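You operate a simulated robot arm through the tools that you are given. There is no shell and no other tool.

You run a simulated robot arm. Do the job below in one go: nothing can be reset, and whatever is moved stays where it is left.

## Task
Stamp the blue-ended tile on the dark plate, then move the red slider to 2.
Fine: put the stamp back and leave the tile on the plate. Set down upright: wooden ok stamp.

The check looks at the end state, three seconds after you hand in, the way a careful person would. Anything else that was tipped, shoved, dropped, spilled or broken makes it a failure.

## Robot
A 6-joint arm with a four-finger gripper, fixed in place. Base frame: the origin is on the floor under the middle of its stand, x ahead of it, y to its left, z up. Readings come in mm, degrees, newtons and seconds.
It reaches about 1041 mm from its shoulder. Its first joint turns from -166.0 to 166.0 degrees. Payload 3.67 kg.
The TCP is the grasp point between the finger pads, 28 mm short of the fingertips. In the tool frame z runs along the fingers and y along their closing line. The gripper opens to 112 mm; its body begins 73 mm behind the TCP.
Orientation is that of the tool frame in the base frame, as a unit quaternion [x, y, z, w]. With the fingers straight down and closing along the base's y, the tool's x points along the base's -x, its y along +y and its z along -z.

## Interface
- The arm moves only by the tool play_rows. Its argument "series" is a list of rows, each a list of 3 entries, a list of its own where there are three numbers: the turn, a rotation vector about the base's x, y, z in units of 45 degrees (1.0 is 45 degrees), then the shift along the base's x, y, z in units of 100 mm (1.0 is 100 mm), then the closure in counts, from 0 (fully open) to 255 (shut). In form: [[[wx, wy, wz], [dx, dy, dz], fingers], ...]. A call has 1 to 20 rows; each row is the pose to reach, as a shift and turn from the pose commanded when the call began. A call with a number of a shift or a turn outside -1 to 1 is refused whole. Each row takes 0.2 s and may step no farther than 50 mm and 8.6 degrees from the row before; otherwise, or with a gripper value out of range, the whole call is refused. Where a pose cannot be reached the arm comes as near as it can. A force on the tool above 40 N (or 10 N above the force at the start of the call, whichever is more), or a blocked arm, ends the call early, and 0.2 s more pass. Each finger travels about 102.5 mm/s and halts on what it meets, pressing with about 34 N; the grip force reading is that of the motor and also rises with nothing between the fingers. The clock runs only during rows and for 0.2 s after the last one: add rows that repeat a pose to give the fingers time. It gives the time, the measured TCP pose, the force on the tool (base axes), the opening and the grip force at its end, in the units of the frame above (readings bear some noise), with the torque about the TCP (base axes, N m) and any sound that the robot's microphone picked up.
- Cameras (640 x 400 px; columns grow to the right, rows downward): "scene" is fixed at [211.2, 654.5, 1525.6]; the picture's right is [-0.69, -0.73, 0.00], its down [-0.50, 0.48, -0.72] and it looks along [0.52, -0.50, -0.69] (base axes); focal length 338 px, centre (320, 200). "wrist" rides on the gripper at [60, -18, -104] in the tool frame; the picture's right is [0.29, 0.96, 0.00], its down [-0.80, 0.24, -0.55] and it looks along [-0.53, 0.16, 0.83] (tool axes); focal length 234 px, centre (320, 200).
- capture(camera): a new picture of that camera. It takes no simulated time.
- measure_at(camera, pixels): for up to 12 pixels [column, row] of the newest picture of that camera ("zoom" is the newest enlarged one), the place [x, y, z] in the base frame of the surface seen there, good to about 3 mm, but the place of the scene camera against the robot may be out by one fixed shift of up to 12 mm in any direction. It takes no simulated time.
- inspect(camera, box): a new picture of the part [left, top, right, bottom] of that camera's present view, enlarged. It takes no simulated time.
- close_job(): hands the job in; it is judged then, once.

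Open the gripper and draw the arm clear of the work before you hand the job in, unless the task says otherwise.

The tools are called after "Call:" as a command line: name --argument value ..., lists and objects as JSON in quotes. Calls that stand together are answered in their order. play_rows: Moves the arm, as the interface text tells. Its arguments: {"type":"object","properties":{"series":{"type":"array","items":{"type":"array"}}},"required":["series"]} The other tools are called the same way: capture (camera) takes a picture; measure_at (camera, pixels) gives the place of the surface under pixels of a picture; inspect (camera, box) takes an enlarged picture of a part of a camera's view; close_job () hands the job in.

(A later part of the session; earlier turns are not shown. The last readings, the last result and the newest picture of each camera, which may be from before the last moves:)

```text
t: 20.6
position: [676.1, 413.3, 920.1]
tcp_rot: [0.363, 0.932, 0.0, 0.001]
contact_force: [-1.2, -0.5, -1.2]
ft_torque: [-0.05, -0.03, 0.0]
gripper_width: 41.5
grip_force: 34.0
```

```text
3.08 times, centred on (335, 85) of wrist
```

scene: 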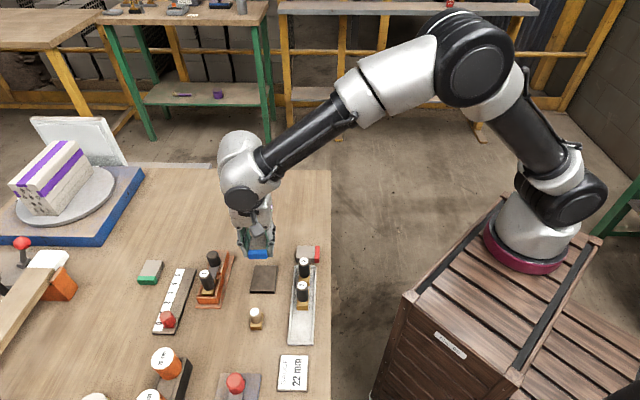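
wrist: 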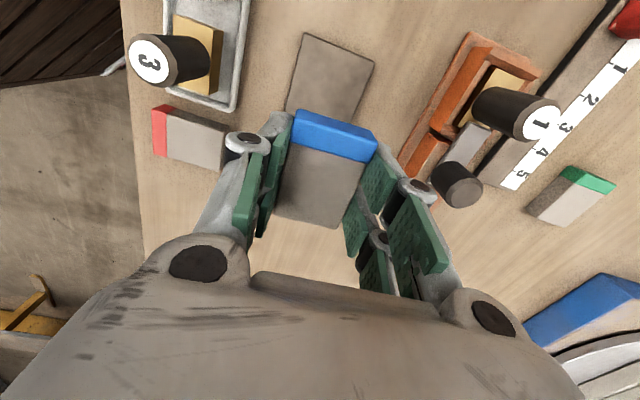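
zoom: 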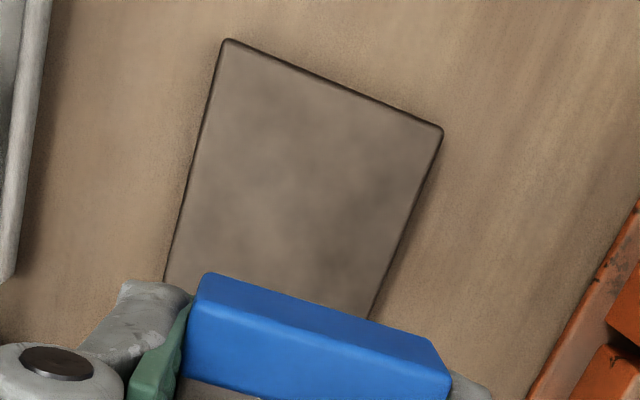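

I measure the plate's visible corners and side edges.

Call:
measure_at --camera "zoom" --pixels '[[231, 46], [437, 133], [203, 150], [170, 268], [408, 215], [373, 305], [300, 200], [335, 90], [220, 240], [100, 150], [480, 300], [290, 260]]'

```text
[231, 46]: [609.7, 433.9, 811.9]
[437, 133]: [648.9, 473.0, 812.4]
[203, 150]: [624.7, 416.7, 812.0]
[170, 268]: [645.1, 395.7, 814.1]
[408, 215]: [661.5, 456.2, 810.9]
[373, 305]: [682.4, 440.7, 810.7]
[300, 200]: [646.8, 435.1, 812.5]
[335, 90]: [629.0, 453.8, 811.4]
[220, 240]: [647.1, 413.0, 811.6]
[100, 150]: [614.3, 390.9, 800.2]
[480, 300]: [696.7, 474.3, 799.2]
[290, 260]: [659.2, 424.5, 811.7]
```

Plate top is z≈811.8, centre about (651,429). The tile centre should land there, so I move the TCP to about (652,428) with a −1.3° trim and descend to z≈850 first.

Call:
play_rows --series '[[[0, 0, -0.01], [-0.06, 0.04, -0.05], 255], [[0, 0, -0.02], [-0.14, 0.085, -0.15], 255], [[0, 0, -0.03], [-0.2, 0.12, -0.28], 255], [[0, 0, -0.03], [-0.233, 0.14, -0.42], 255], [[0, 0, -0.03], [-0.233, 0.14, -0.55], 255], [[0, 0, -0.03], [-0.233, 0.14, -0.65], 255], [[0, 0, -0.03], [-0.233, 0.14, -0.7], 255], [[0, 0, -0.03], [-0.233, 0.14, -0.7], 255]]'

Call:
capture --camera "wrist"

Call:
inspect --camera "scene" --box '[210, 220, 330, 340]'

```text
t: 22.4
position: [652.1, 427.2, 849.7]
tcp_rot: [0.374, 0.927, 0.0, 0.0]
contact_force: [0.5, 0.1, -1.1]
ft_torque: [0.0, 0.0, 0.01]
gripper_width: 41.8
grip_force: 34.0
```

```text
taken
```

wrist: 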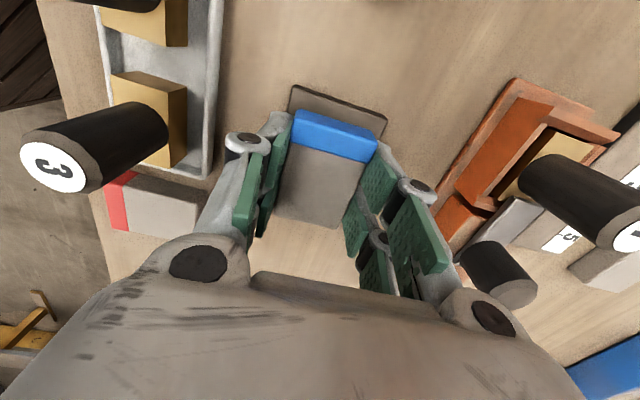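

```text
3.33 times, centred on (270, 280) of scene
```

zoom: 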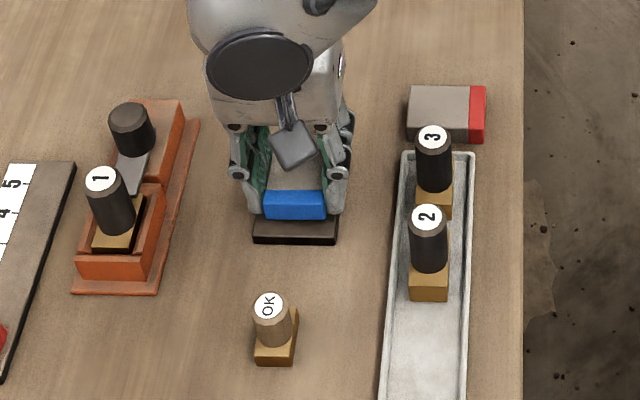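

The tile hovers about 11 mm above the plate. I check the alignment by measuring the blue-end corners and the plate's near corners.

Call:
inspect --camera "wrist" --box '[265, 75, 405, 235]'

Call:
measure_at --camera "zoom" --pixels '[[180, 35], [405, 112], [200, 90], [400, 160], [150, 320], [300, 365], [290, 62], [300, 115], [260, 250]]'

```text
2.50 times, centred on (335, 155) of wrist
```

zoom: 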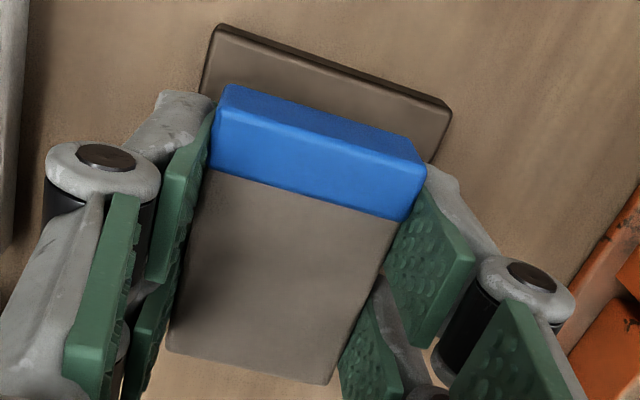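

```text
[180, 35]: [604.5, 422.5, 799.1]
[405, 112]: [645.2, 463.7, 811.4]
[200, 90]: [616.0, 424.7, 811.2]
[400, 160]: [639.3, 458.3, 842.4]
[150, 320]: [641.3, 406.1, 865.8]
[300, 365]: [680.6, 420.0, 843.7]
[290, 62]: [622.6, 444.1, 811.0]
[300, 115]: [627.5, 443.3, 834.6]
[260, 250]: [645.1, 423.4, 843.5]
```

Call:
measure_at --camera "zoom" --pixels '[[222, 33], [446, 110], [218, 118], [419, 180], [173, 344], [325, 377], [230, 92], [412, 158]]'

```text
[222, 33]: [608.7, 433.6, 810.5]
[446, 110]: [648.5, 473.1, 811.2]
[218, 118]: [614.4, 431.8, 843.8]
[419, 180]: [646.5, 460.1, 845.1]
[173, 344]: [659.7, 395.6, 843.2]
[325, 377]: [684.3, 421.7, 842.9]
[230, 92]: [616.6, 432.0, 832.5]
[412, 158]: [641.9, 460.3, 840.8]
```

Tile is centred over the plate within ~1.5 mm. I lower it gently about 11.8 mm, with a 0.7 mm trim, and read the force.

Call:
play_rows --series '[[[0, 0, 0], [0.007, 0.007, -0.05], 255], [[0, 0, 0], [0.007, 0.007, -0.09], 255], [[0, 0, 0], [0.007, 0.007, -0.11], 255], [[0, 0, 0], [0.007, 0.007, -0.115], 255], [[0, 0, 0], [0.007, 0.007, -0.115], 255]]'

```text
t: 23.6
position: [652.8, 429.7, 839.4]
tcp_rot: [0.375, 0.927, 0.0, 0.0]
contact_force: [0.4, -1.8, 3.7]
ft_torque: [-0.18, -0.09, -0.03]
gripper_width: 41.6
grip_force: 33.9
```

Contact force is +3.7 N, so the tile rests on the plate. I open the fingers gently to ~58 mm, holding position.

Call:
play_rows --series '[[[0, 0, 0], [0, 0, 0.005], 150], [[0, 0, 0], [0, 0, 0.005], 140], [[0, 0, 0], [0, 0, 0.01], 122], [[0, 0, 0], [0, 0, 0.02], 122]]'

Call:
capture --camera "wrist"

```text
t: 24.6
position: [653.0, 429.0, 840.4]
tcp_rot: [0.373, 0.928, -0.001, 0.0]
contact_force: [-0.2, 0.8, 1.0]
ft_torque: [-0.03, 0.01, -0.01]
gripper_width: 58.6
grip_force: 0.1
```

```text
taken
```

wrist: 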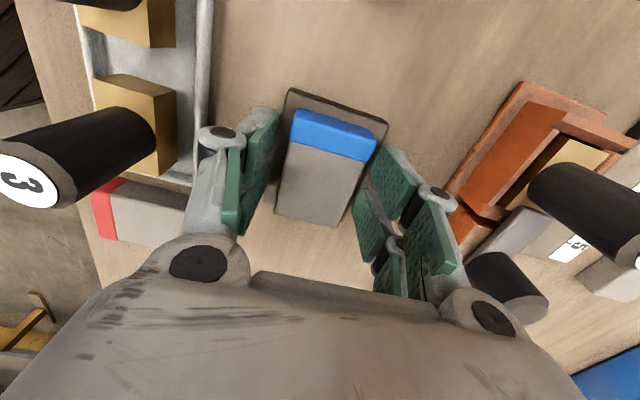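

The tile lies on the plate and the fingers are free. I rise about 85 mm and then view the tile on the plate.

Call:
play_rows --series '[[[0, 0, 0], [0, 0, 0.1], 122], [[0, 0, 0], [0, 0, 0.4], 122], [[0, 0, 0], [0, 0, 0.8], 122], [[0, 0, 0], [0, 0, 0.9], 122], [[0, 0, 0], [0, 0, 0.9], 122]]'

Call:
inspect --camera "wrist" --box '[255, 60, 415, 220]'

Call:
inspect --camera "scene" --box '[210, 240, 310, 340]'

```text
t: 25.8
position: [650.5, 428.4, 932.1]
tcp_rot: [0.373, 0.928, 0.0, 0.0]
contact_force: [-0.4, -0.3, -0.8]
ft_torque: [0.0, 0.03, 0.02]
gripper_width: 58.6
grip_force: 0.0
```

```text
2.50 times, centred on (335, 140) of wrist
```

zoom: 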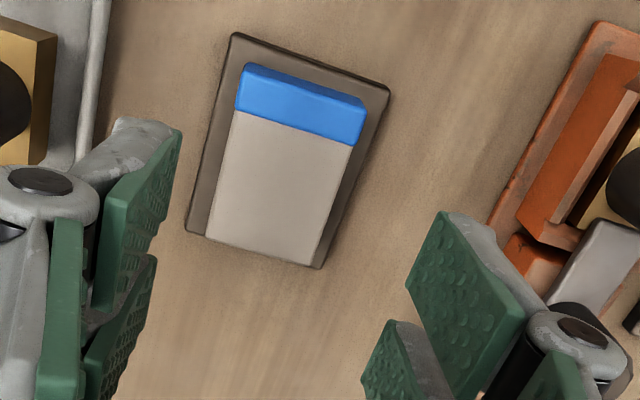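

```text
4.00 times, centred on (260, 290) of scene
```

zoom: 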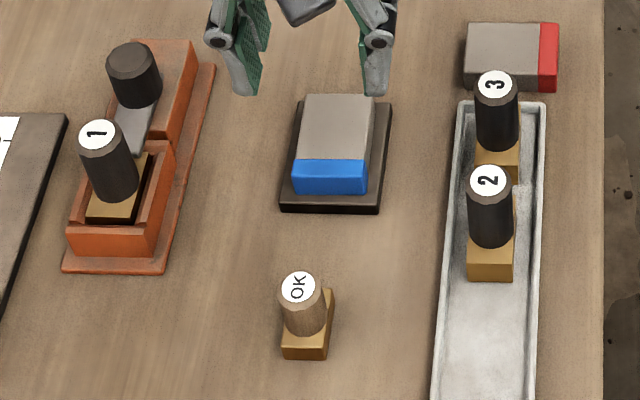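

The tile sits on the plate. I measure its corners and the plate corners for the stamping position.

Call:
inspect --camera "wrist" --box '[280, 65, 380, 175]'

```text
3.64 times, centred on (330, 120) of wrist
```

zoom: 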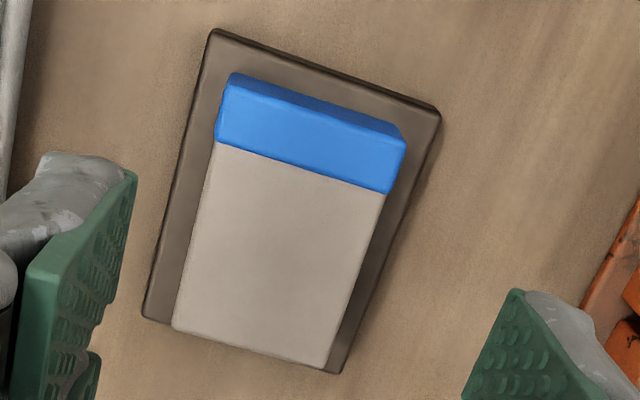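

Call:
measure_at --camera "zoom" --pixels '[[215, 34], [435, 108], [147, 314], [336, 368], [223, 92], [402, 146], [178, 326], [325, 364], [290, 230], [260, 300], [330, 200], [310, 120]]'

```text
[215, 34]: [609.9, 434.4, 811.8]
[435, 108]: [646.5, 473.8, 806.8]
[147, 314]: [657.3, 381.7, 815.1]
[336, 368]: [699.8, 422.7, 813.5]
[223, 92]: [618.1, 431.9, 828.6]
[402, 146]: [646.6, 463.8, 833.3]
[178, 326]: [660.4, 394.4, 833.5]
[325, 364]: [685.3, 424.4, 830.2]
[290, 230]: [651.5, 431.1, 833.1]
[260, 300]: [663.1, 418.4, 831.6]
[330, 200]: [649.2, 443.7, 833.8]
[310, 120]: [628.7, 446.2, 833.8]
```

Tile centre (652.6,428.6), plate centre (653.4,428.2), tile top z≈832.5 – well placed. Next I turn back +90° in two calls while moving above the OK stamp at (575.5,505.8), so the fingers close along the long side of its base.

Call:
play_rows --series '[[[0, 0, 0.18], [-0.06, 0.06, 0], 150], [[0, 0, 0.36], [-0.13, 0.13, 0], 150], [[0, 0, 0.54], [-0.2, 0.21, 0], 150], [[0, 0, 0.72], [-0.28, 0.29, 0], 150], [[0, 0, 0.88], [-0.34, 0.35, 0], 150], [[0, 0, 1.0], [-0.37, 0.385, 0], 150]]'

Call:
play_rows --series '[[[0, 0, 0.18], [-0.06, 0.06, 0], 150], [[0, 0, 0.36], [-0.13, 0.13, 0], 150], [[0, 0, 0.54], [-0.2, 0.21, 0], 150], [[0, 0, 0.72], [-0.28, 0.29, 0], 150], [[0, 0, 0.88], [-0.34, 0.35, 0], 150], [[0, 0, 1.0], [-0.37, 0.385, 0], 150], [[0, 0, 1.0], [-0.37, 0.385, 0], 150]]'

Call:
capture --camera "wrist"

Call:
inspect --camera "wrist" --box '[250, 60, 410, 220]'

```text
t: 27.2
position: [615.2, 467.0, 931.9]
tcp_rot: [-0.01, 1.0, 0.0, 0.0]
contact_force: [-0.8, 0.2, -0.8]
ft_torque: [-0.02, 0.02, 0.02]
gripper_width: 46.1
grip_force: 0.1
```

```text
t: 28.8
position: [575.3, 505.7, 931.3]
tcp_rot: [-0.392, 0.92, 0.0, 0.001]
contact_force: [0.6, -0.2, -0.3]
ft_torque: [0.0, -0.01, 0.02]
gripper_width: 46.0
grip_force: 0.1
```

```text
taken
```

wrist: 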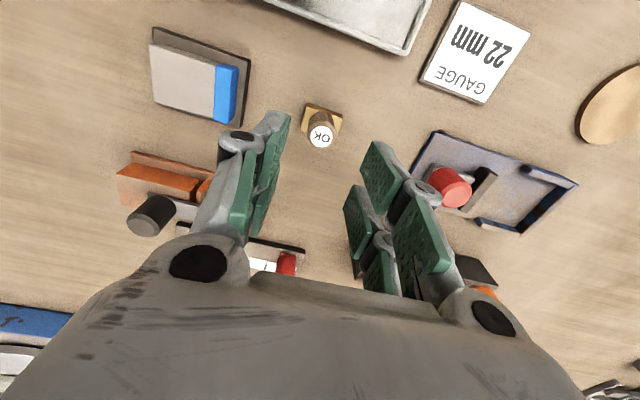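

```text
2.50 times, centred on (330, 140) of wrist
```

zoom: 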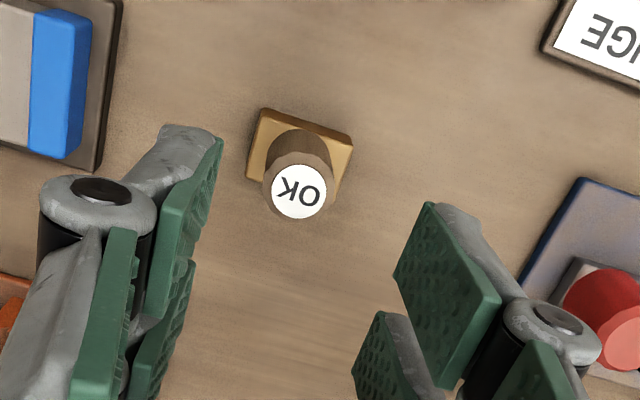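

The stamp is at wrist (321,128), directly below. I zoom in and measure handle and base accurately for the grasp and for the place to return it to.

Call:
inspect --camera "wrist" --box '[285, 90, 365, 160]'

```text
5.71 times, centred on (325, 125) of wrist
```

zoom: 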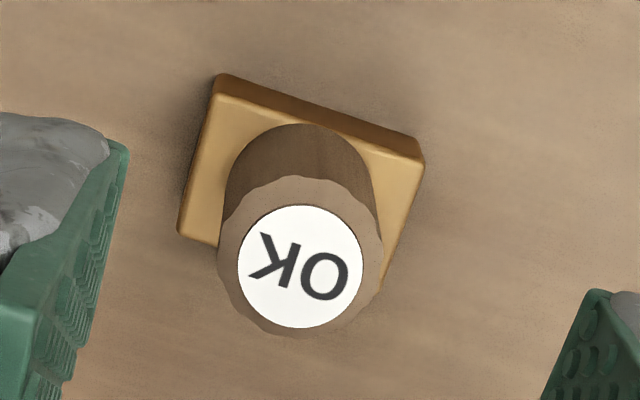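

Call:
measure_at --camera "zoom" --pixels '[[301, 266], [224, 258], [378, 258], [301, 182], [300, 330], [219, 102], [418, 162], [182, 228], [390, 270], [217, 78], [422, 145], [300, 220]]'

```text
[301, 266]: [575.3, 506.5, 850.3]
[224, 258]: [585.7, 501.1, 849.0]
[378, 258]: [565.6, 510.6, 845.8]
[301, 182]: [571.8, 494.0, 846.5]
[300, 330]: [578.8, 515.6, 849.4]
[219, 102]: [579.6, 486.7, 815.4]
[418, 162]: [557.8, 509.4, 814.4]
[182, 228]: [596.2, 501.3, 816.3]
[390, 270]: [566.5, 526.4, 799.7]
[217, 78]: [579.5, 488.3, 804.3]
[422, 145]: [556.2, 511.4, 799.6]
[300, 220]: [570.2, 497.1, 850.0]
```

Handle centre (575.5,505.6), diameter ≈22 mm, top z≈849, base top ≈815.5. I descend straight down to TCP z≈847.5 with 46 mm opening.

Call:
play_rows --series '[[[0, 0, 0], [0, 0, -0.3], 150], [[0, 0, 0], [0, 0, -0.6], 150], [[0, 0, 0], [0, 0, -0.78], 150], [[0, 0, 0], [0, 0, -0.84], 150], [[0, 0, 0], [0, 0, -0.84], 150]]'

Call:
inspect --camera "wrist" --box '[230, 80, 430, 260]'

Call:
inspect --camera "scene" --box '[210, 270, 310, 350]'

```text
t: 30.0
position: [579.5, 505.3, 848.0]
tcp_rot: [-0.392, 0.92, 0.0, 0.001]
contact_force: [0.8, -1.0, 0.2]
ft_torque: [0.03, -0.01, 0.05]
gripper_width: 46.2
grip_force: 0.1
```

```text
2.22 times, centred on (330, 170) of wrist
```

zoom: 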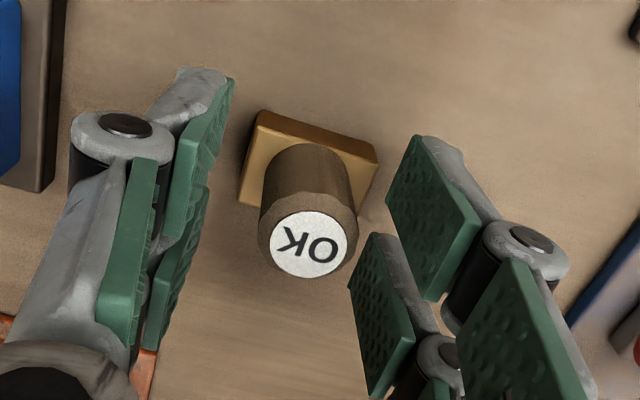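

```text
5.00 times, centred on (260, 310) of scene
```

zoom: 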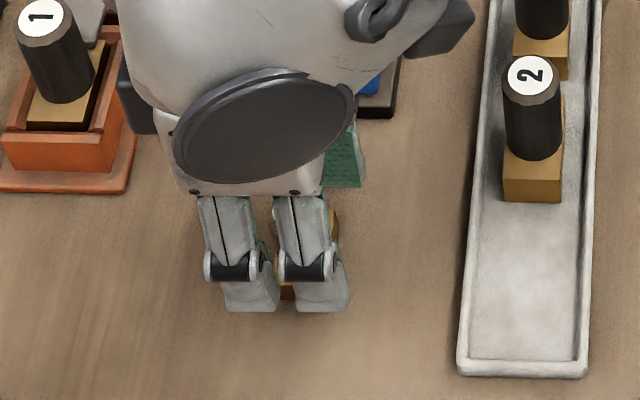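

The x reading differs by a few mm, so I check finger pads against the handle in the wrist camera before closing.

Call:
inspect --camera "wrist" --box '[230, 80, 430, 260]'

Call:
measure_at --camera "zoom" --pixels '[[418, 140], [390, 205], [370, 238], [350, 288], [231, 85], [205, 190], [308, 245], [262, 240], [354, 250], [310, 150], [318, 275], [376, 155]]'

Call:
play_rows --series '[[[0, 0, 0], [0, 0, 0], 150]]'

```text
2.22 times, centred on (330, 170) of wrist
```

zoom: 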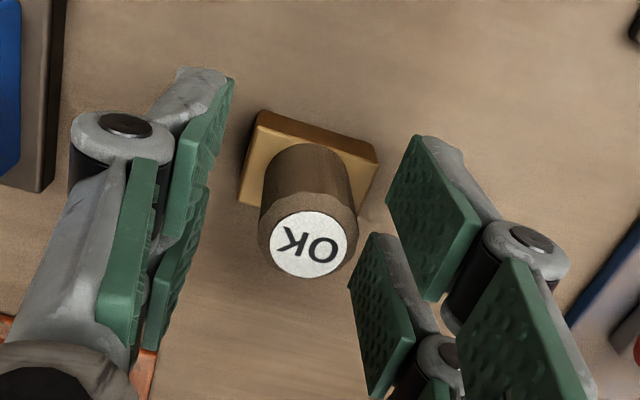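

```text
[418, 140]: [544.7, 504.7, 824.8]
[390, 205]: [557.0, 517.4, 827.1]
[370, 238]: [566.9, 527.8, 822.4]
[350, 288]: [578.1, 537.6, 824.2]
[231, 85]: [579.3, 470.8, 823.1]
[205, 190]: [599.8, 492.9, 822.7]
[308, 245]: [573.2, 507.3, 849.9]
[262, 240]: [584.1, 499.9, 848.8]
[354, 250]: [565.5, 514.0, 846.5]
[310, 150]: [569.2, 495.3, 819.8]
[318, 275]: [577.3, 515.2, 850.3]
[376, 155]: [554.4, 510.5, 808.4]
```

```text
t: 30.4
position: [578.9, 504.3, 846.6]
tcp_rot: [-0.392, 0.92, -0.001, 0.0]
contact_force: [0.1, 0.2, 0.2]
ft_torque: [0.0, 0.01, 0.0]
gripper_width: 46.0
grip_force: 0.1
```

The finger centre is at about (578.3,504.2) while the handle is at (575,506); I shift the TCP by (−3.2,+1.8) mm to centre it.

Call:
play_rows --series '[[[0, 0, 0], [-0.032, 0.018, 0], 150], [[0, 0, 0], [-0.032, 0.018, 0], 150]]'

Call:
inspect --camera "wrist" --box '[230, 80, 430, 260]'

Call:
measure_at --camera "zoom" --pixels '[[418, 140], [390, 203], [370, 238], [351, 286], [231, 87], [206, 190], [262, 240], [350, 250], [300, 190], [310, 245], [310, 150], [318, 275]]'

```text
t: 31.0
position: [576.5, 507.2, 847.4]
tcp_rot: [-0.391, 0.92, 0.001, 0.0]
contact_force: [-0.5, 0.3, 0.3]
ft_torque: [-0.04, 0.0, 0.02]
gripper_width: 46.2
grip_force: 0.0
```

```text
2.22 times, centred on (330, 170) of wrist
```

zoom: 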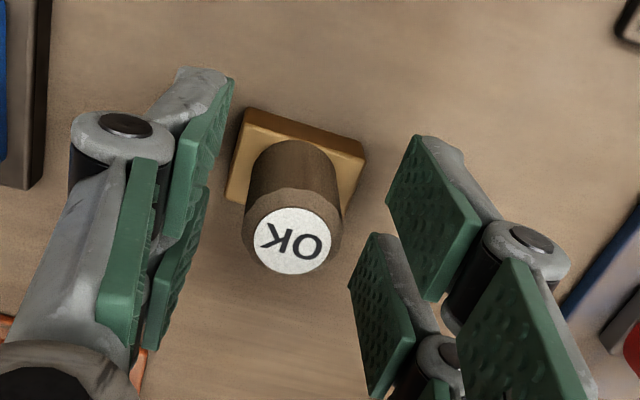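

```text
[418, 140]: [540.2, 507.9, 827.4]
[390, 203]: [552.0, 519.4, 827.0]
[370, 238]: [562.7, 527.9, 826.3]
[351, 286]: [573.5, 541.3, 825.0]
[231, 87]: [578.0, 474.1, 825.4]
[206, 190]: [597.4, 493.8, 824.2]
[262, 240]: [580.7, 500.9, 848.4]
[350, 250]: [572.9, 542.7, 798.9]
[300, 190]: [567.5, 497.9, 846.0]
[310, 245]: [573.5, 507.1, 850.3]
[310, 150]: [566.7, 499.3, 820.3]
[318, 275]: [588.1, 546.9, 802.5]
```

Finger centre is now (575.4,507.6), matching the handle at about (575,506.3). I close on the handle.

Call:
play_rows --series '[[[0, 0, 0], [0, 0, 0], 180], [[0, 0, 0], [0, 0, 0], 200], [[0, 0, 0], [0, 0, 0], 255], [[0, 0, 0], [0, 0, 0], 255], [[0, 0, 0], [0, 0, 0], 255]]'

Call:
inspect --camera "wrist" --box '[230, 80, 430, 260]'

Call:
measure_at --camera "zoom" --pixels '[[292, 240], [262, 240], [330, 245], [290, 150]]'

```text
t: 32.2
position: [575.8, 507.5, 848.4]
tcp_rot: [-0.392, 0.92, 0.0, 0.001]
contact_force: [0.3, 0.7, 0.9]
ft_torque: [0.01, -0.01, 0.04]
gripper_width: 21.0
grip_force: 34.2
```

```text
2.22 times, centred on (330, 170) of wrist
```

zoom: 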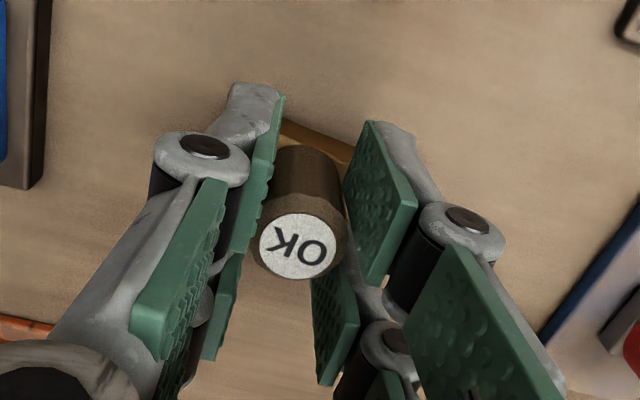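

```text
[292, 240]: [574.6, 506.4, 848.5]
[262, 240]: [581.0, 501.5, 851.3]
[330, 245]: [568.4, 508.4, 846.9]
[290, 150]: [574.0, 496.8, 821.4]
```

The handle is gripped at 21 mm, 34 N. Taking this commanded pose as reference P0, I lift slowly by 20 mm first and check for slipping.

Call:
play_rows --series '[[[0, 0, 0], [0, 0, 0.02], 255], [[0, 0, 0], [0, 0, 0.05], 255], [[0, 0, 0], [0, 0, 0.1], 255], [[0, 0, 0], [0, 0, 0.15], 255], [[0, 0, 0], [0, 0, 0.2], 255]]'

Call:
inspect --camera "wrist" --box '[230, 80, 430, 260]'

Call:
measure_at --camera "zoom" --pixels '[[292, 240], [262, 240], [330, 245], [290, 150], [340, 140], [300, 128]]'

```text
t: 33.4
position: [576.5, 507.8, 865.8]
tcp_rot: [-0.391, 0.92, 0.0, 0.0]
contact_force: [0.2, 0.3, -1.3]
ft_torque: [0.01, 0.0, -0.04]
gripper_width: 20.7
grip_force: 34.1
```

```text
2.22 times, centred on (330, 170) of wrist
```

zoom: 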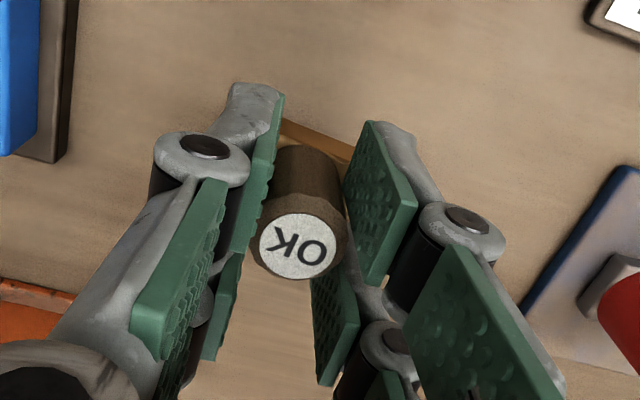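

```text
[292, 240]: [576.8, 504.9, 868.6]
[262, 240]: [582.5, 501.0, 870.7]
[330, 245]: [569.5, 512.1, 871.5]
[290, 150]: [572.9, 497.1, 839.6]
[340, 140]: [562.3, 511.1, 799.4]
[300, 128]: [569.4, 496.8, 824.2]
```

The stamp came up with the fingers (top z≈869.5, no slip). I raise it further and carry it to above the tile centre, a displacement of (+77,−77) from P0, at +70 mm height.

Call:
play_rows --series '[[[0, 0, 0], [0, 0, 0.15], 255], [[0, 0, 0], [0.05, -0.05, 0.35], 255], [[0, 0, 0], [0.2, -0.2, 0.5], 255], [[0, 0, 0], [0.4, -0.4, 0.5], 255], [[0, 0, 0], [0.6, -0.6, 0.5], 255], [[0, 0, 0], [0.73, -0.73, 0.5], 255], [[0, 0, 0], [0.771, -0.772, 0.5], 255], [[0, 0, 0], [0.771, -0.772, 0.5], 255]]'

Call:
capture --camera "wrist"

Call:
inspect --camera "scene" --box '[200, 220, 320, 340]'

```text
t: 35.2
position: [653.3, 428.9, 916.7]
tcp_rot: [-0.391, 0.92, 0.0, 0.0]
contact_force: [-0.7, 0.4, -1.9]
ft_torque: [-0.01, -0.01, 0.02]
gripper_width: 20.9
grip_force: 34.3
```

```text
taken
```

wrist: 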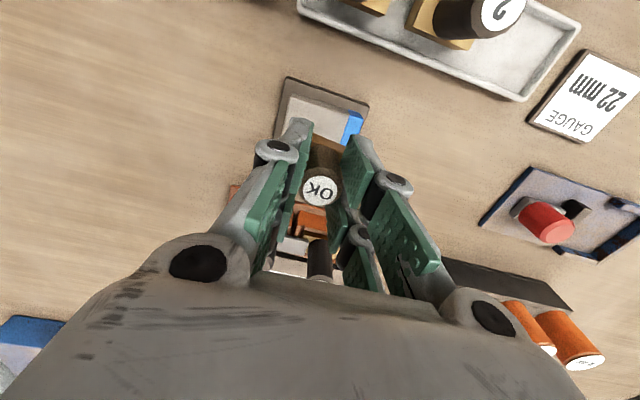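

```text
3.33 times, centred on (260, 280) of scene
```

zoom: 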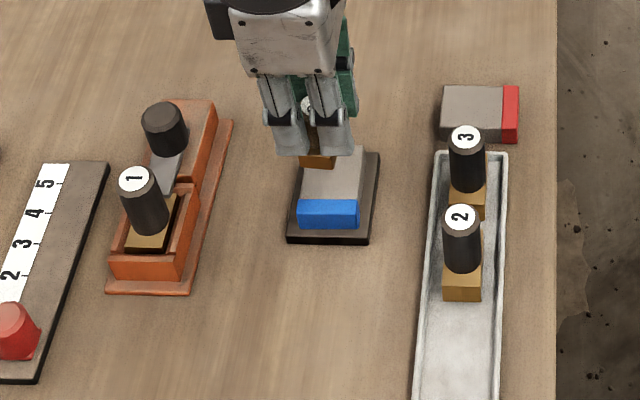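

The stamp hangs over the tile. I zoom the wrist view to compare the handle position with the tile below.

Call:
inspect --camera "wrist" --box '[265, 70, 385, 220]'

Call:
measure_at --camera "zoom" --pixels '[[305, 315], [180, 35], [400, 105], [195, 60], [380, 115], [190, 90], [355, 160], [275, 90], [300, 215], [320, 290]]'

```text
2.67 times, centred on (325, 145) of wrist
```

zoom: 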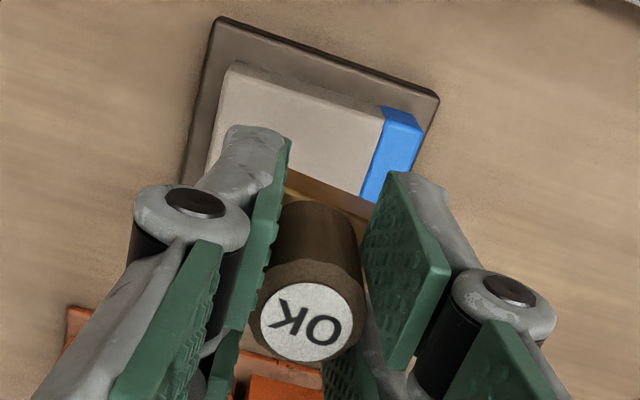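

```text
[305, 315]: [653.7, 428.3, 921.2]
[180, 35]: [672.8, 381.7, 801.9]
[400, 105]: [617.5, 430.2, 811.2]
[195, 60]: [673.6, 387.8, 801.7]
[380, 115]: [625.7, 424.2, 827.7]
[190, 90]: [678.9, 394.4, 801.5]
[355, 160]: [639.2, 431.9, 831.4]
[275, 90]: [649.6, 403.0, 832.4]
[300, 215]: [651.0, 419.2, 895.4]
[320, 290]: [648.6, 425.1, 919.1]
```

The stamp's axis (653.7,428.3) matches the tile centre (652.6,428.6). I lower it about 37 mm to just above the tile, then read the force.

Call:
play_rows --series '[[[0, 0, 0], [-0.006, 0, -0.1], 255], [[0, 0, 0], [-0.006, 0, -0.22], 255], [[0, 0, 0], [-0.006, 0, -0.32], 255], [[0, 0, 0], [-0.006, 0, -0.36], 255], [[0, 0, 0], [-0.006, 0, -0.375], 255], [[0, 0, 0], [-0.006, 0, -0.375], 255]]'

Call:
capture --camera "wrist"

Call:
inspect --camera "scene" --box '[210, 230, 310, 330]'

```text
t: 36.6
position: [651.9, 430.0, 879.4]
tcp_rot: [-0.392, 0.92, 0.0, 0.0]
contact_force: [-0.3, 0.0, -2.0]
ft_torque: [0.04, 0.02, -0.03]
gripper_width: 20.5
grip_force: 34.1
```

```text
taken
```

wrist: 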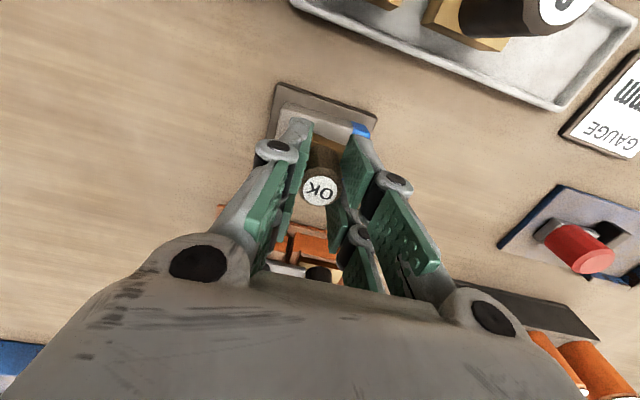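

```text
4.00 times, centred on (260, 280) of scene
```

zoom: 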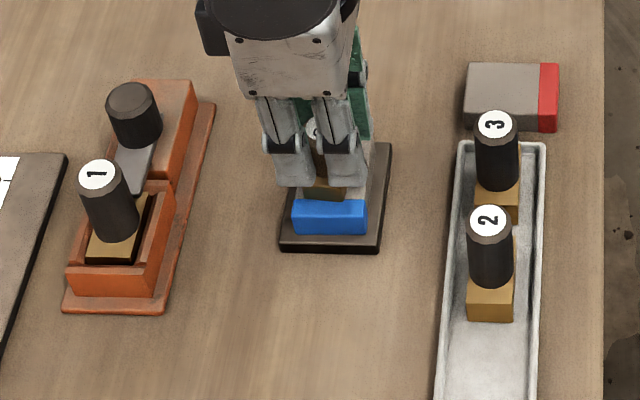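

No contact yet (−2 N). I press down in 1 mm steps and read the force.

Call:
play_rows --series '[[[0, 0, 0], [0, 0, -0.01], 255], [[0, 0, 0], [0, 0, -0.02], 255], [[0, 0, 0], [0, 0, -0.03], 255], [[0, 0, 0], [0, 0, -0.03], 255]]'

```text
t: 37.6
position: [652.2, 429.9, 878.9]
tcp_rot: [-0.392, 0.92, 0.001, 0.001]
contact_force: [1.5, -2.8, 33.4]
ft_torque: [-0.19, 0.01, 0.03]
gripper_width: 20.7
grip_force: 34.4
```

The stamp presses the tile with 33 N. I hold it, adding 0.2 mm, for about half a second.

Call:
play_rows --series '[[[0, 0, 0], [0, 0, -0.002], 255], [[0, 0, 0], [0, 0, -0.002], 255], [[0, 0, 0], [0, 0, -0.002], 255]]'

Call:
inspect --camera "wrist" --box '[265, 70, 385, 220]'

Call:
measure_at --camera "zoom" --pixels '[[308, 322], [240, 100], [330, 120], [285, 100]]'

```text
t: 38.4
position: [652.2, 430.6, 877.1]
tcp_rot: [-0.391, 0.92, 0.001, 0.0]
contact_force: [7.6, 3.1, 32.5]
ft_torque: [0.18, -0.23, 0.04]
gripper_width: 20.7
grip_force: 33.6
```

```text
2.67 times, centred on (325, 145) of wrist
```

zoom: 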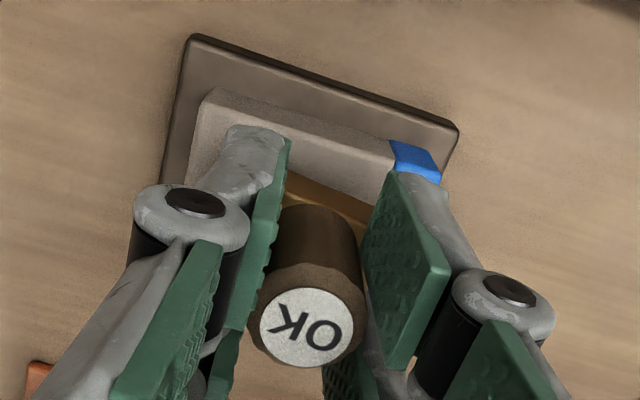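

```text
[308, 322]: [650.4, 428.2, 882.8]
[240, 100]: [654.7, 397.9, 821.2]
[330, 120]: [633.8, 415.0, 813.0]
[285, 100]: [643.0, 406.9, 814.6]
```

I have held about 33 N on the tile. I lift the stamp slowly and check the tile for the imprint.

Call:
play_rows --series '[[[0, 0, 0], [0, 0, 0.03], 255], [[0, 0, 0], [0, 0, 0.06], 255], [[0, 0, 0], [0, 0, 0.12], 255], [[0, 0, 0], [0, 0, 0.22], 255], [[0, 0, 0], [0, 0, 0.34], 255], [[0, 0, 0], [0, 0, 0.41], 255], [[0, 0, 0], [0, 0, 0.41], 255]]'

Call:
capture --camera "wrist"

Call:
inspect --camera "wrist" --box '[265, 60, 385, 210]'

Call:
inspect --camera "scene" --box '[210, 230, 310, 330]'

```text
t: 40.0
position: [652.9, 429.3, 917.7]
tcp_rot: [-0.391, 0.92, 0.0, 0.0]
contact_force: [-0.5, 0.5, -1.4]
ft_torque: [-0.02, 0.01, -0.02]
gripper_width: 20.7
grip_force: 34.4
```

```text
taken
```

wrist: 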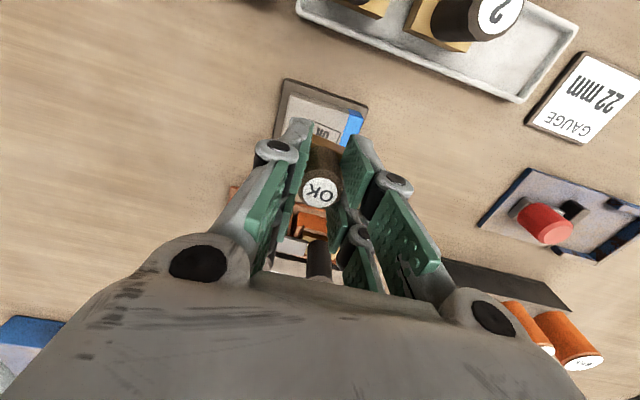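

```text
2.67 times, centred on (325, 135) of wrist
```

zoom: 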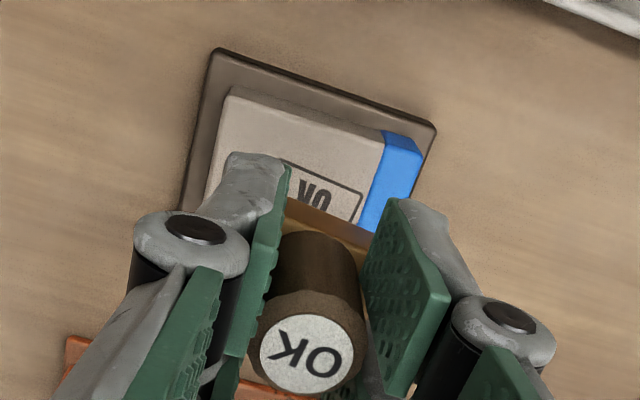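

```text
4.00 times, centred on (260, 280) of scene
```

zoom: 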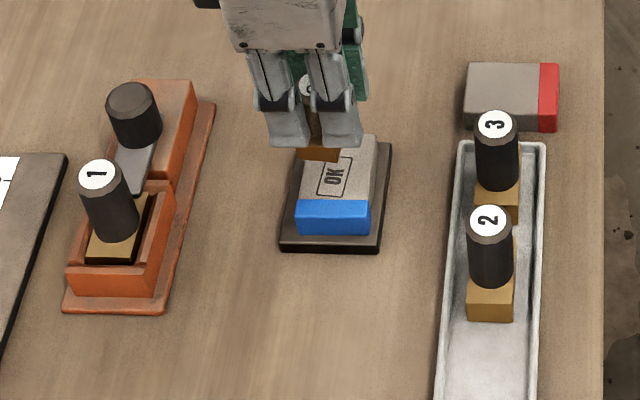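

The OK imprint in its box is visible on the tile. I carry the stamp back to its original spot (reverse displacement −76.5,+77.2), staying high first.

Call:
play_rows --series '[[[0, 0, 0], [-0.05, 0.05, 0], 255], [[0, 0, 0], [-0.2, 0.2, 0], 255], [[0, 0, 0], [-0.4, 0.4, 0], 255], [[0, 0, 0], [-0.6, 0.6, 0], 255], [[0, 0, 0], [-0.72, 0.727, 0], 255], [[0, 0, 0], [-0.765, 0.772, 0], 255], [[0, 0, 0], [-0.765, 0.772, 0], 255]]'

Call:
play_rows --series '[[[0, 0, 0], [0, 0, -0.1], 255], [[0, 0, 0], [0, 0, -0.3], 255], [[0, 0, 0], [0, 0, -0.5], 255], [[0, 0, 0], [0, 0, -0.62], 255], [[0, 0, 0], [0, 0, -0.67], 255], [[0, 0, 0], [0, 0, -0.67], 255]]'

Call:
capture --camera "wrist"

Call:
inspect --camera "scene" --box '[210, 270, 310, 350]'

```text
t: 41.6
position: [574.0, 506.9, 916.1]
tcp_rot: [-0.391, 0.92, 0.0, 0.0]
contact_force: [0.7, -0.1, -1.8]
ft_torque: [0.01, 0.0, -0.02]
gripper_width: 20.5
grip_force: 33.9
```

```text
t: 43.0
position: [574.9, 506.8, 850.2]
tcp_rot: [-0.391, 0.92, 0.0, 0.0]
contact_force: [-0.2, -0.5, -1.5]
ft_torque: [0.02, -0.02, 0.0]
gripper_width: 20.8
grip_force: 34.2
```

```text
taken
```

wrist: 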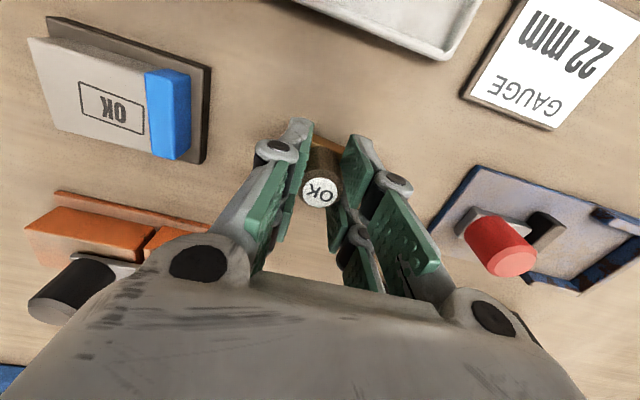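

```text
5.00 times, centred on (260, 310) of scene
```

zoom: 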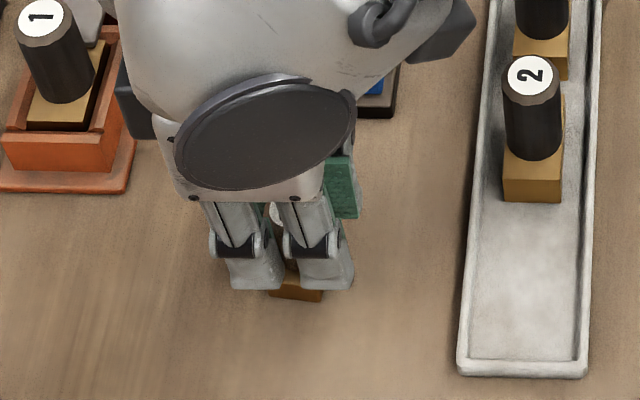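

The imprint is clear at wrist (110,107). The stamp is ~3 mm above its original height; I lower in small steps until it touches.

Call:
play_rows --series '[[[0, 0, 0], [0, 0, -0.015], 255], [[0, 0, 0], [0, 0, -0.025], 255], [[0, 0, 0], [0, 0, -0.033], 255], [[0, 0, 0], [0, 0, -0.033], 255]]'

```text
t: 44.0
position: [575.3, 506.5, 845.7]
tcp_rot: [-0.392, 0.92, 0.0, 0.001]
contact_force: [0.2, 0.1, -1.3]
ft_torque: [0.01, 0.01, -0.01]
gripper_width: 20.9
grip_force: 33.8
```

No contact yet (−1.3 N), as the stamp rode up slightly in the grip. I go down further in 0.5 mm steps.

Call:
play_rows --series '[[[0, 0, 0], [0, 0, -0.005], 255], [[0, 0, 0], [0, 0, -0.01], 255], [[0, 0, 0], [0, 0, -0.01], 255]]'

```text
t: 44.8
position: [575.4, 507.8, 844.7]
tcp_rot: [-0.391, 0.92, 0.001, 0.0]
contact_force: [0.4, -0.7, 1.8]
ft_torque: [-0.09, -0.01, 0.01]
gripper_width: 21.0
grip_force: 33.6
```

The stamp now rests on the table (+1.8 N). I open the fingers gently to release it.

Call:
play_rows --series '[[[0, 0, 0], [0, 0, 0], 200], [[0, 0, 0], [0, 0, 0], 185], [[0, 0, 0], [0, 0, 0], 165], [[0, 0, 0], [0, 0, 0], 150], [[0, 0, 0], [0, 0, 0], 150]]'

Call:
inspect --camera "wrist" --box '[230, 80, 430, 260]'

Call:
measure_at --camera "zoom" --pixels '[[292, 240], [262, 240], [330, 245], [310, 150], [360, 140], [246, 110], [365, 155], [232, 195], [418, 140], [351, 286], [231, 87]]'

```text
t: 46.0
position: [574.3, 507.5, 844.7]
tcp_rot: [-0.391, 0.92, 0.0, 0.001]
contact_force: [-0.2, 0.3, -0.4]
ft_torque: [-0.01, -0.01, 0.04]
gripper_width: 46.1
grip_force: 0.1
```

```text
2.22 times, centred on (330, 170) of wrist
```

zoom: 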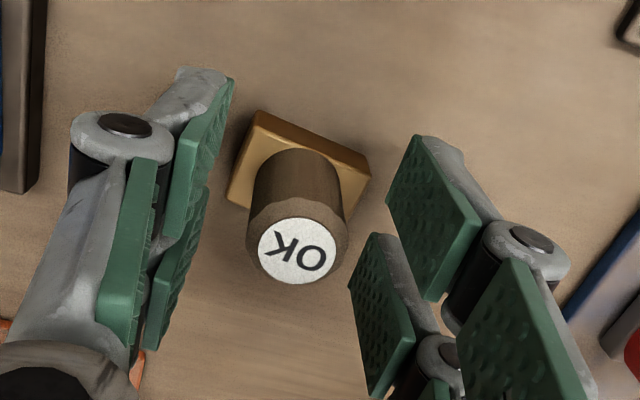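

```text
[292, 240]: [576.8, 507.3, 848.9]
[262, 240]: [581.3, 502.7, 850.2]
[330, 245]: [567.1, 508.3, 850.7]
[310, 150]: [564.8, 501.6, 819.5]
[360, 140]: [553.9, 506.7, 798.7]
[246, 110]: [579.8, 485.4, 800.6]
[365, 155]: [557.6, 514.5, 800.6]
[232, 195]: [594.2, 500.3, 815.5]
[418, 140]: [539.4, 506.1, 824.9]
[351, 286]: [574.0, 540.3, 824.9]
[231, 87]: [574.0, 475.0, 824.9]
```

The stamp stands upright at its original place with its top at z≈849.5. I rise straight up 90 mm and then look.

Call:
play_rows --series '[[[0, 0, 0], [0, 0, 0.1], 150], [[0, 0, 0], [0, 0, 0.3], 150], [[0, 0, 0], [0, 0, 0.6], 150], [[0, 0, 0], [0, 0, 0.9], 150], [[0, 0, 0], [0, 0, 0.9], 150]]'

Call:
capture --camera "wrist"

Call:
capture --camera "scene"

Call:
inspect --camera "scene" --box '[140, 250, 240, 350]'

```text
t: 47.2
position: [575.2, 507.8, 935.3]
tcp_rot: [-0.391, 0.92, 0.0, 0.001]
contact_force: [-0.5, -0.7, 0.3]
ft_torque: [-0.02, -0.03, 0.0]
gripper_width: 46.2
grip_force: 0.0
```

```text
taken
```

wrist: 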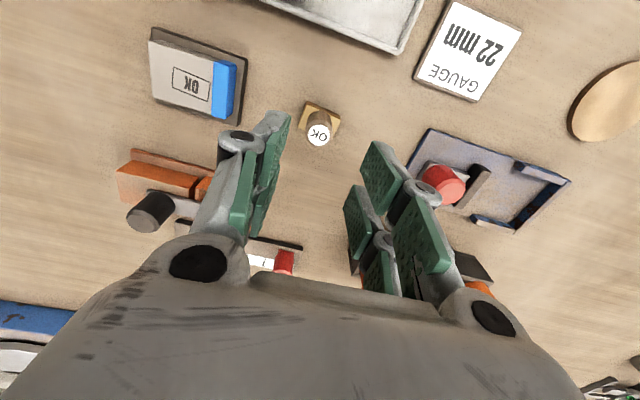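

```text
taken
```

scene: 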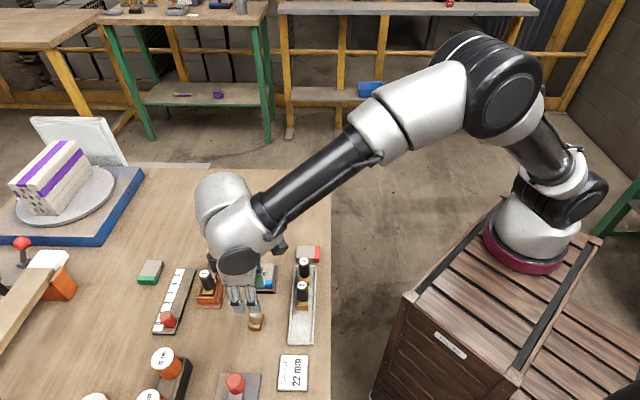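

```text
4.00 times, centred on (190, 300) of scene
```

zoom: 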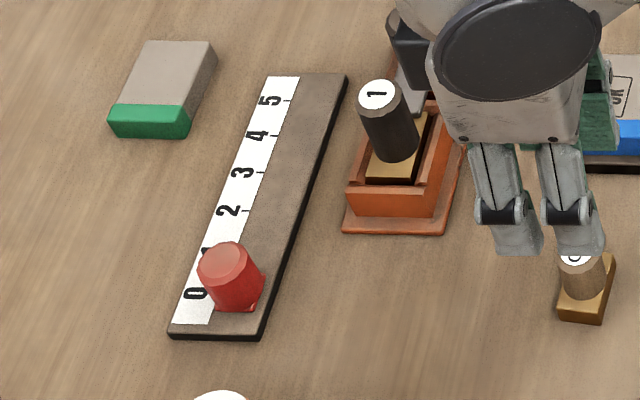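

Tile stamped and on the plate, stamp back and upright. Now the slider: knob at 0, near (699,645). I move to about (650,560,960) with the fingers fully open for an unobstructed wrist view of the scale.

Call:
play_rows --series '[[[0, 0, 0], [0.1, 0.08, 0.05], 100], [[0, 0, 0], [0.35, 0.25, 0.2], 50], [[0, 0, 0], [0.6, 0.42, 0.25], 0], [[0, 0, 0], [0.75, 0.52, 0.25], 0], [[0, 0, 0], [0.75, 0.52, 0.25], 0]]'

Call:
capture --camera "wrist"

Call:
inspect --camera "wrist" --box '[200, 110, 400, 270]'

```text
t: 48.4
position: [650.0, 559.7, 959.4]
tcp_rot: [-0.392, 0.92, 0.0, 0.0]
contact_force: [0.2, 0.0, -0.4]
ft_torque: [-0.02, -0.02, 0.0]
gripper_width: 112.2
grip_force: 0.1
```

```text
taken
```

wrist: 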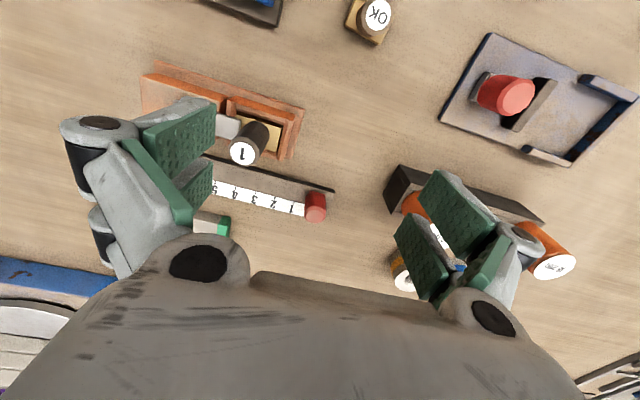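

```text
2.50 times, centred on (300, 190) of wrist
```

zoom: 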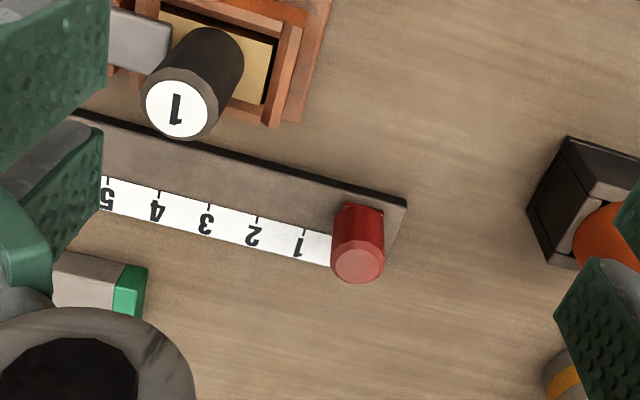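

The ticks 1–5 show at zoom (302,232), (257,220), (208,208), (160,195), (110,182); the knob foot is at about (361,208). I zoom closer and measure ticks, knob and track edges.

Call:
measure_at --camera "zoom" --pixels '[[302, 232], [257, 220], [208, 208], [160, 195], [112, 183], [357, 265], [358, 215], [340, 205], [382, 210], [404, 202], [180, 150], [178, 108]]'

Call:
inspect --camera "wrist" --box '[265, 160, 365, 240]'

```text
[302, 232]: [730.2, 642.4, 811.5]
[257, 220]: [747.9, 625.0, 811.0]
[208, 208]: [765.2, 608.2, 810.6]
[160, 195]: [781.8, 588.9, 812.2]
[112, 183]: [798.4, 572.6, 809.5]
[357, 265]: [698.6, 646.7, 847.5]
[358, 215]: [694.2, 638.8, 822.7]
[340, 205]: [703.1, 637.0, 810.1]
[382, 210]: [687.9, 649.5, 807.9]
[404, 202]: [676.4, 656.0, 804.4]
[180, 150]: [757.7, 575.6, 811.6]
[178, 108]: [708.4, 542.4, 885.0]
```

```text
5.00 times, centred on (315, 200) of wrist
```

zoom: 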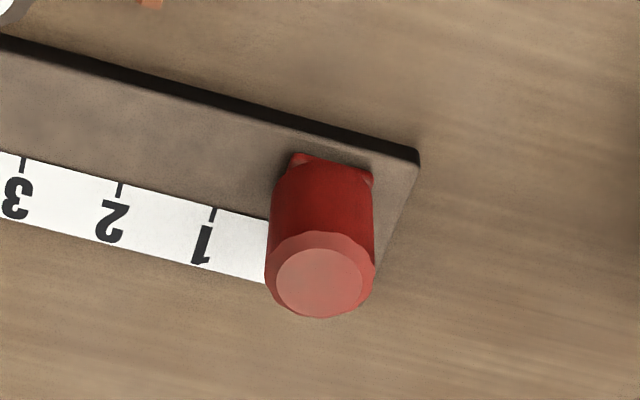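

Ticks are 24.4 mm apart along u=(0.70,−0.715); the knob (698.6,646.7, top z≈847.5) projects to 0, so it must travel 48.8 mm, to about (732.7,611.8). I check the nearby spool rack and green tile heights for clearance before approaching.

Call:
measure_at --camera "wrist" --pixels '[[402, 170], [388, 196], [394, 212], [412, 200], [440, 235], [405, 285], [212, 222], [552, 265], [525, 222], [505, 95], [224, 226], [316, 215]]'

Call:
measure_at --camera "scene" --pixels '[[166, 358], [185, 362], [192, 380], [168, 320], [176, 345], [149, 395], [208, 283], [213, 258], [152, 268]]'

```text
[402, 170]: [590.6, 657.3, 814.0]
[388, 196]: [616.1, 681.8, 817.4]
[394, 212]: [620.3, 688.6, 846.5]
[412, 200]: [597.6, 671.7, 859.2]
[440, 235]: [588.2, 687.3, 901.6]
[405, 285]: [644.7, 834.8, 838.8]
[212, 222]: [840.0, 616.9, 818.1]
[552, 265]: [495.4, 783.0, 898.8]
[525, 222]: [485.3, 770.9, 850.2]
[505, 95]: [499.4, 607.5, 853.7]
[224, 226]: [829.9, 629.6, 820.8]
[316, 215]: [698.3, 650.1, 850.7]
```

```text
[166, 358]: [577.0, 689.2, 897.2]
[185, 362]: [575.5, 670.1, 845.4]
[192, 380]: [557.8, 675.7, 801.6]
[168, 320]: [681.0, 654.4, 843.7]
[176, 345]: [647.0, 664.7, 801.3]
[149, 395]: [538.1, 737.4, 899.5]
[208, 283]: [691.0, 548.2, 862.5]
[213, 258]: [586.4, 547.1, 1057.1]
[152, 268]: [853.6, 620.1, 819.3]
```

Clearances are fine (rack ≥80 mm behind, peg 1 ≥50 mm to the side and below the palm/camera). I move above the knob at z≈930 with a 50 mm opening and a −1.8° trim.

Call:
play_rows --series '[[[0, 0, -0.01], [0.08, 0.15, -0.03], 80], [[0, 0, -0.02], [0.2, 0.36, -0.1], 141], [[0, 0, -0.03], [0.33, 0.6, -0.2], 141], [[0, 0, -0.041], [0.45, 0.8, -0.27], 141], [[0, 0, -0.041], [0.486, 0.87, -0.29], 141], [[0, 0, -0.041], [0.486, 0.87, -0.29], 141]]'

Call:
capture --camera "wrist"

Call:
capture --camera "scene"

```text
t: 49.8
position: [675.4, 603.1, 927.2]
tcp_rot: [-0.377, 0.926, 0.001, 0.001]
contact_force: [0.1, 0.6, -0.6]
ft_torque: [-0.02, -0.03, 0.0]
gripper_width: 50.1
grip_force: 0.1
out of reach, approached as far as the arm can: row 3, 4, 5, 6
```

```text
taken
```

wrist: 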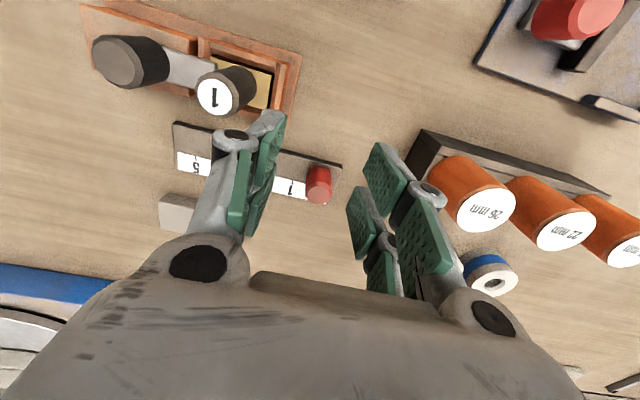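

```text
taken
```

scene: 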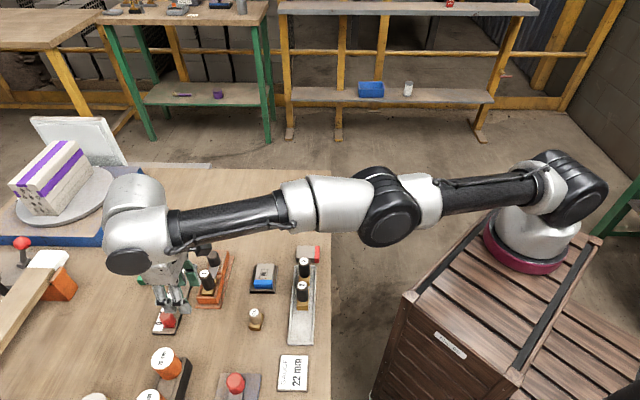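

Out of reach: with the tool vertical the arm stops at (675,603), about 905 mm out, while the knob is ~952 mm out. I will need to tilt the fingers outward; first I back off a little to see which pose counts as commanded.

Call:
play_rows --series '[[[0, 0, 0], [-0.15, -0.2, 0.1], 141], [[0, 0, 0], [-0.3, -0.4, 0.2], 141], [[0, 0, 0], [-0.3, -0.4, 0.2], 141]]'

```text
t: 50.6
position: [644.5, 561.3, 948.3]
tcp_rot: [-0.377, 0.926, 0.0, 0.0]
contact_force: [0.2, -0.4, 0.0]
ft_torque: [-0.02, 0.0, -0.04]
gripper_width: 50.1
grip_force: 0.0
```

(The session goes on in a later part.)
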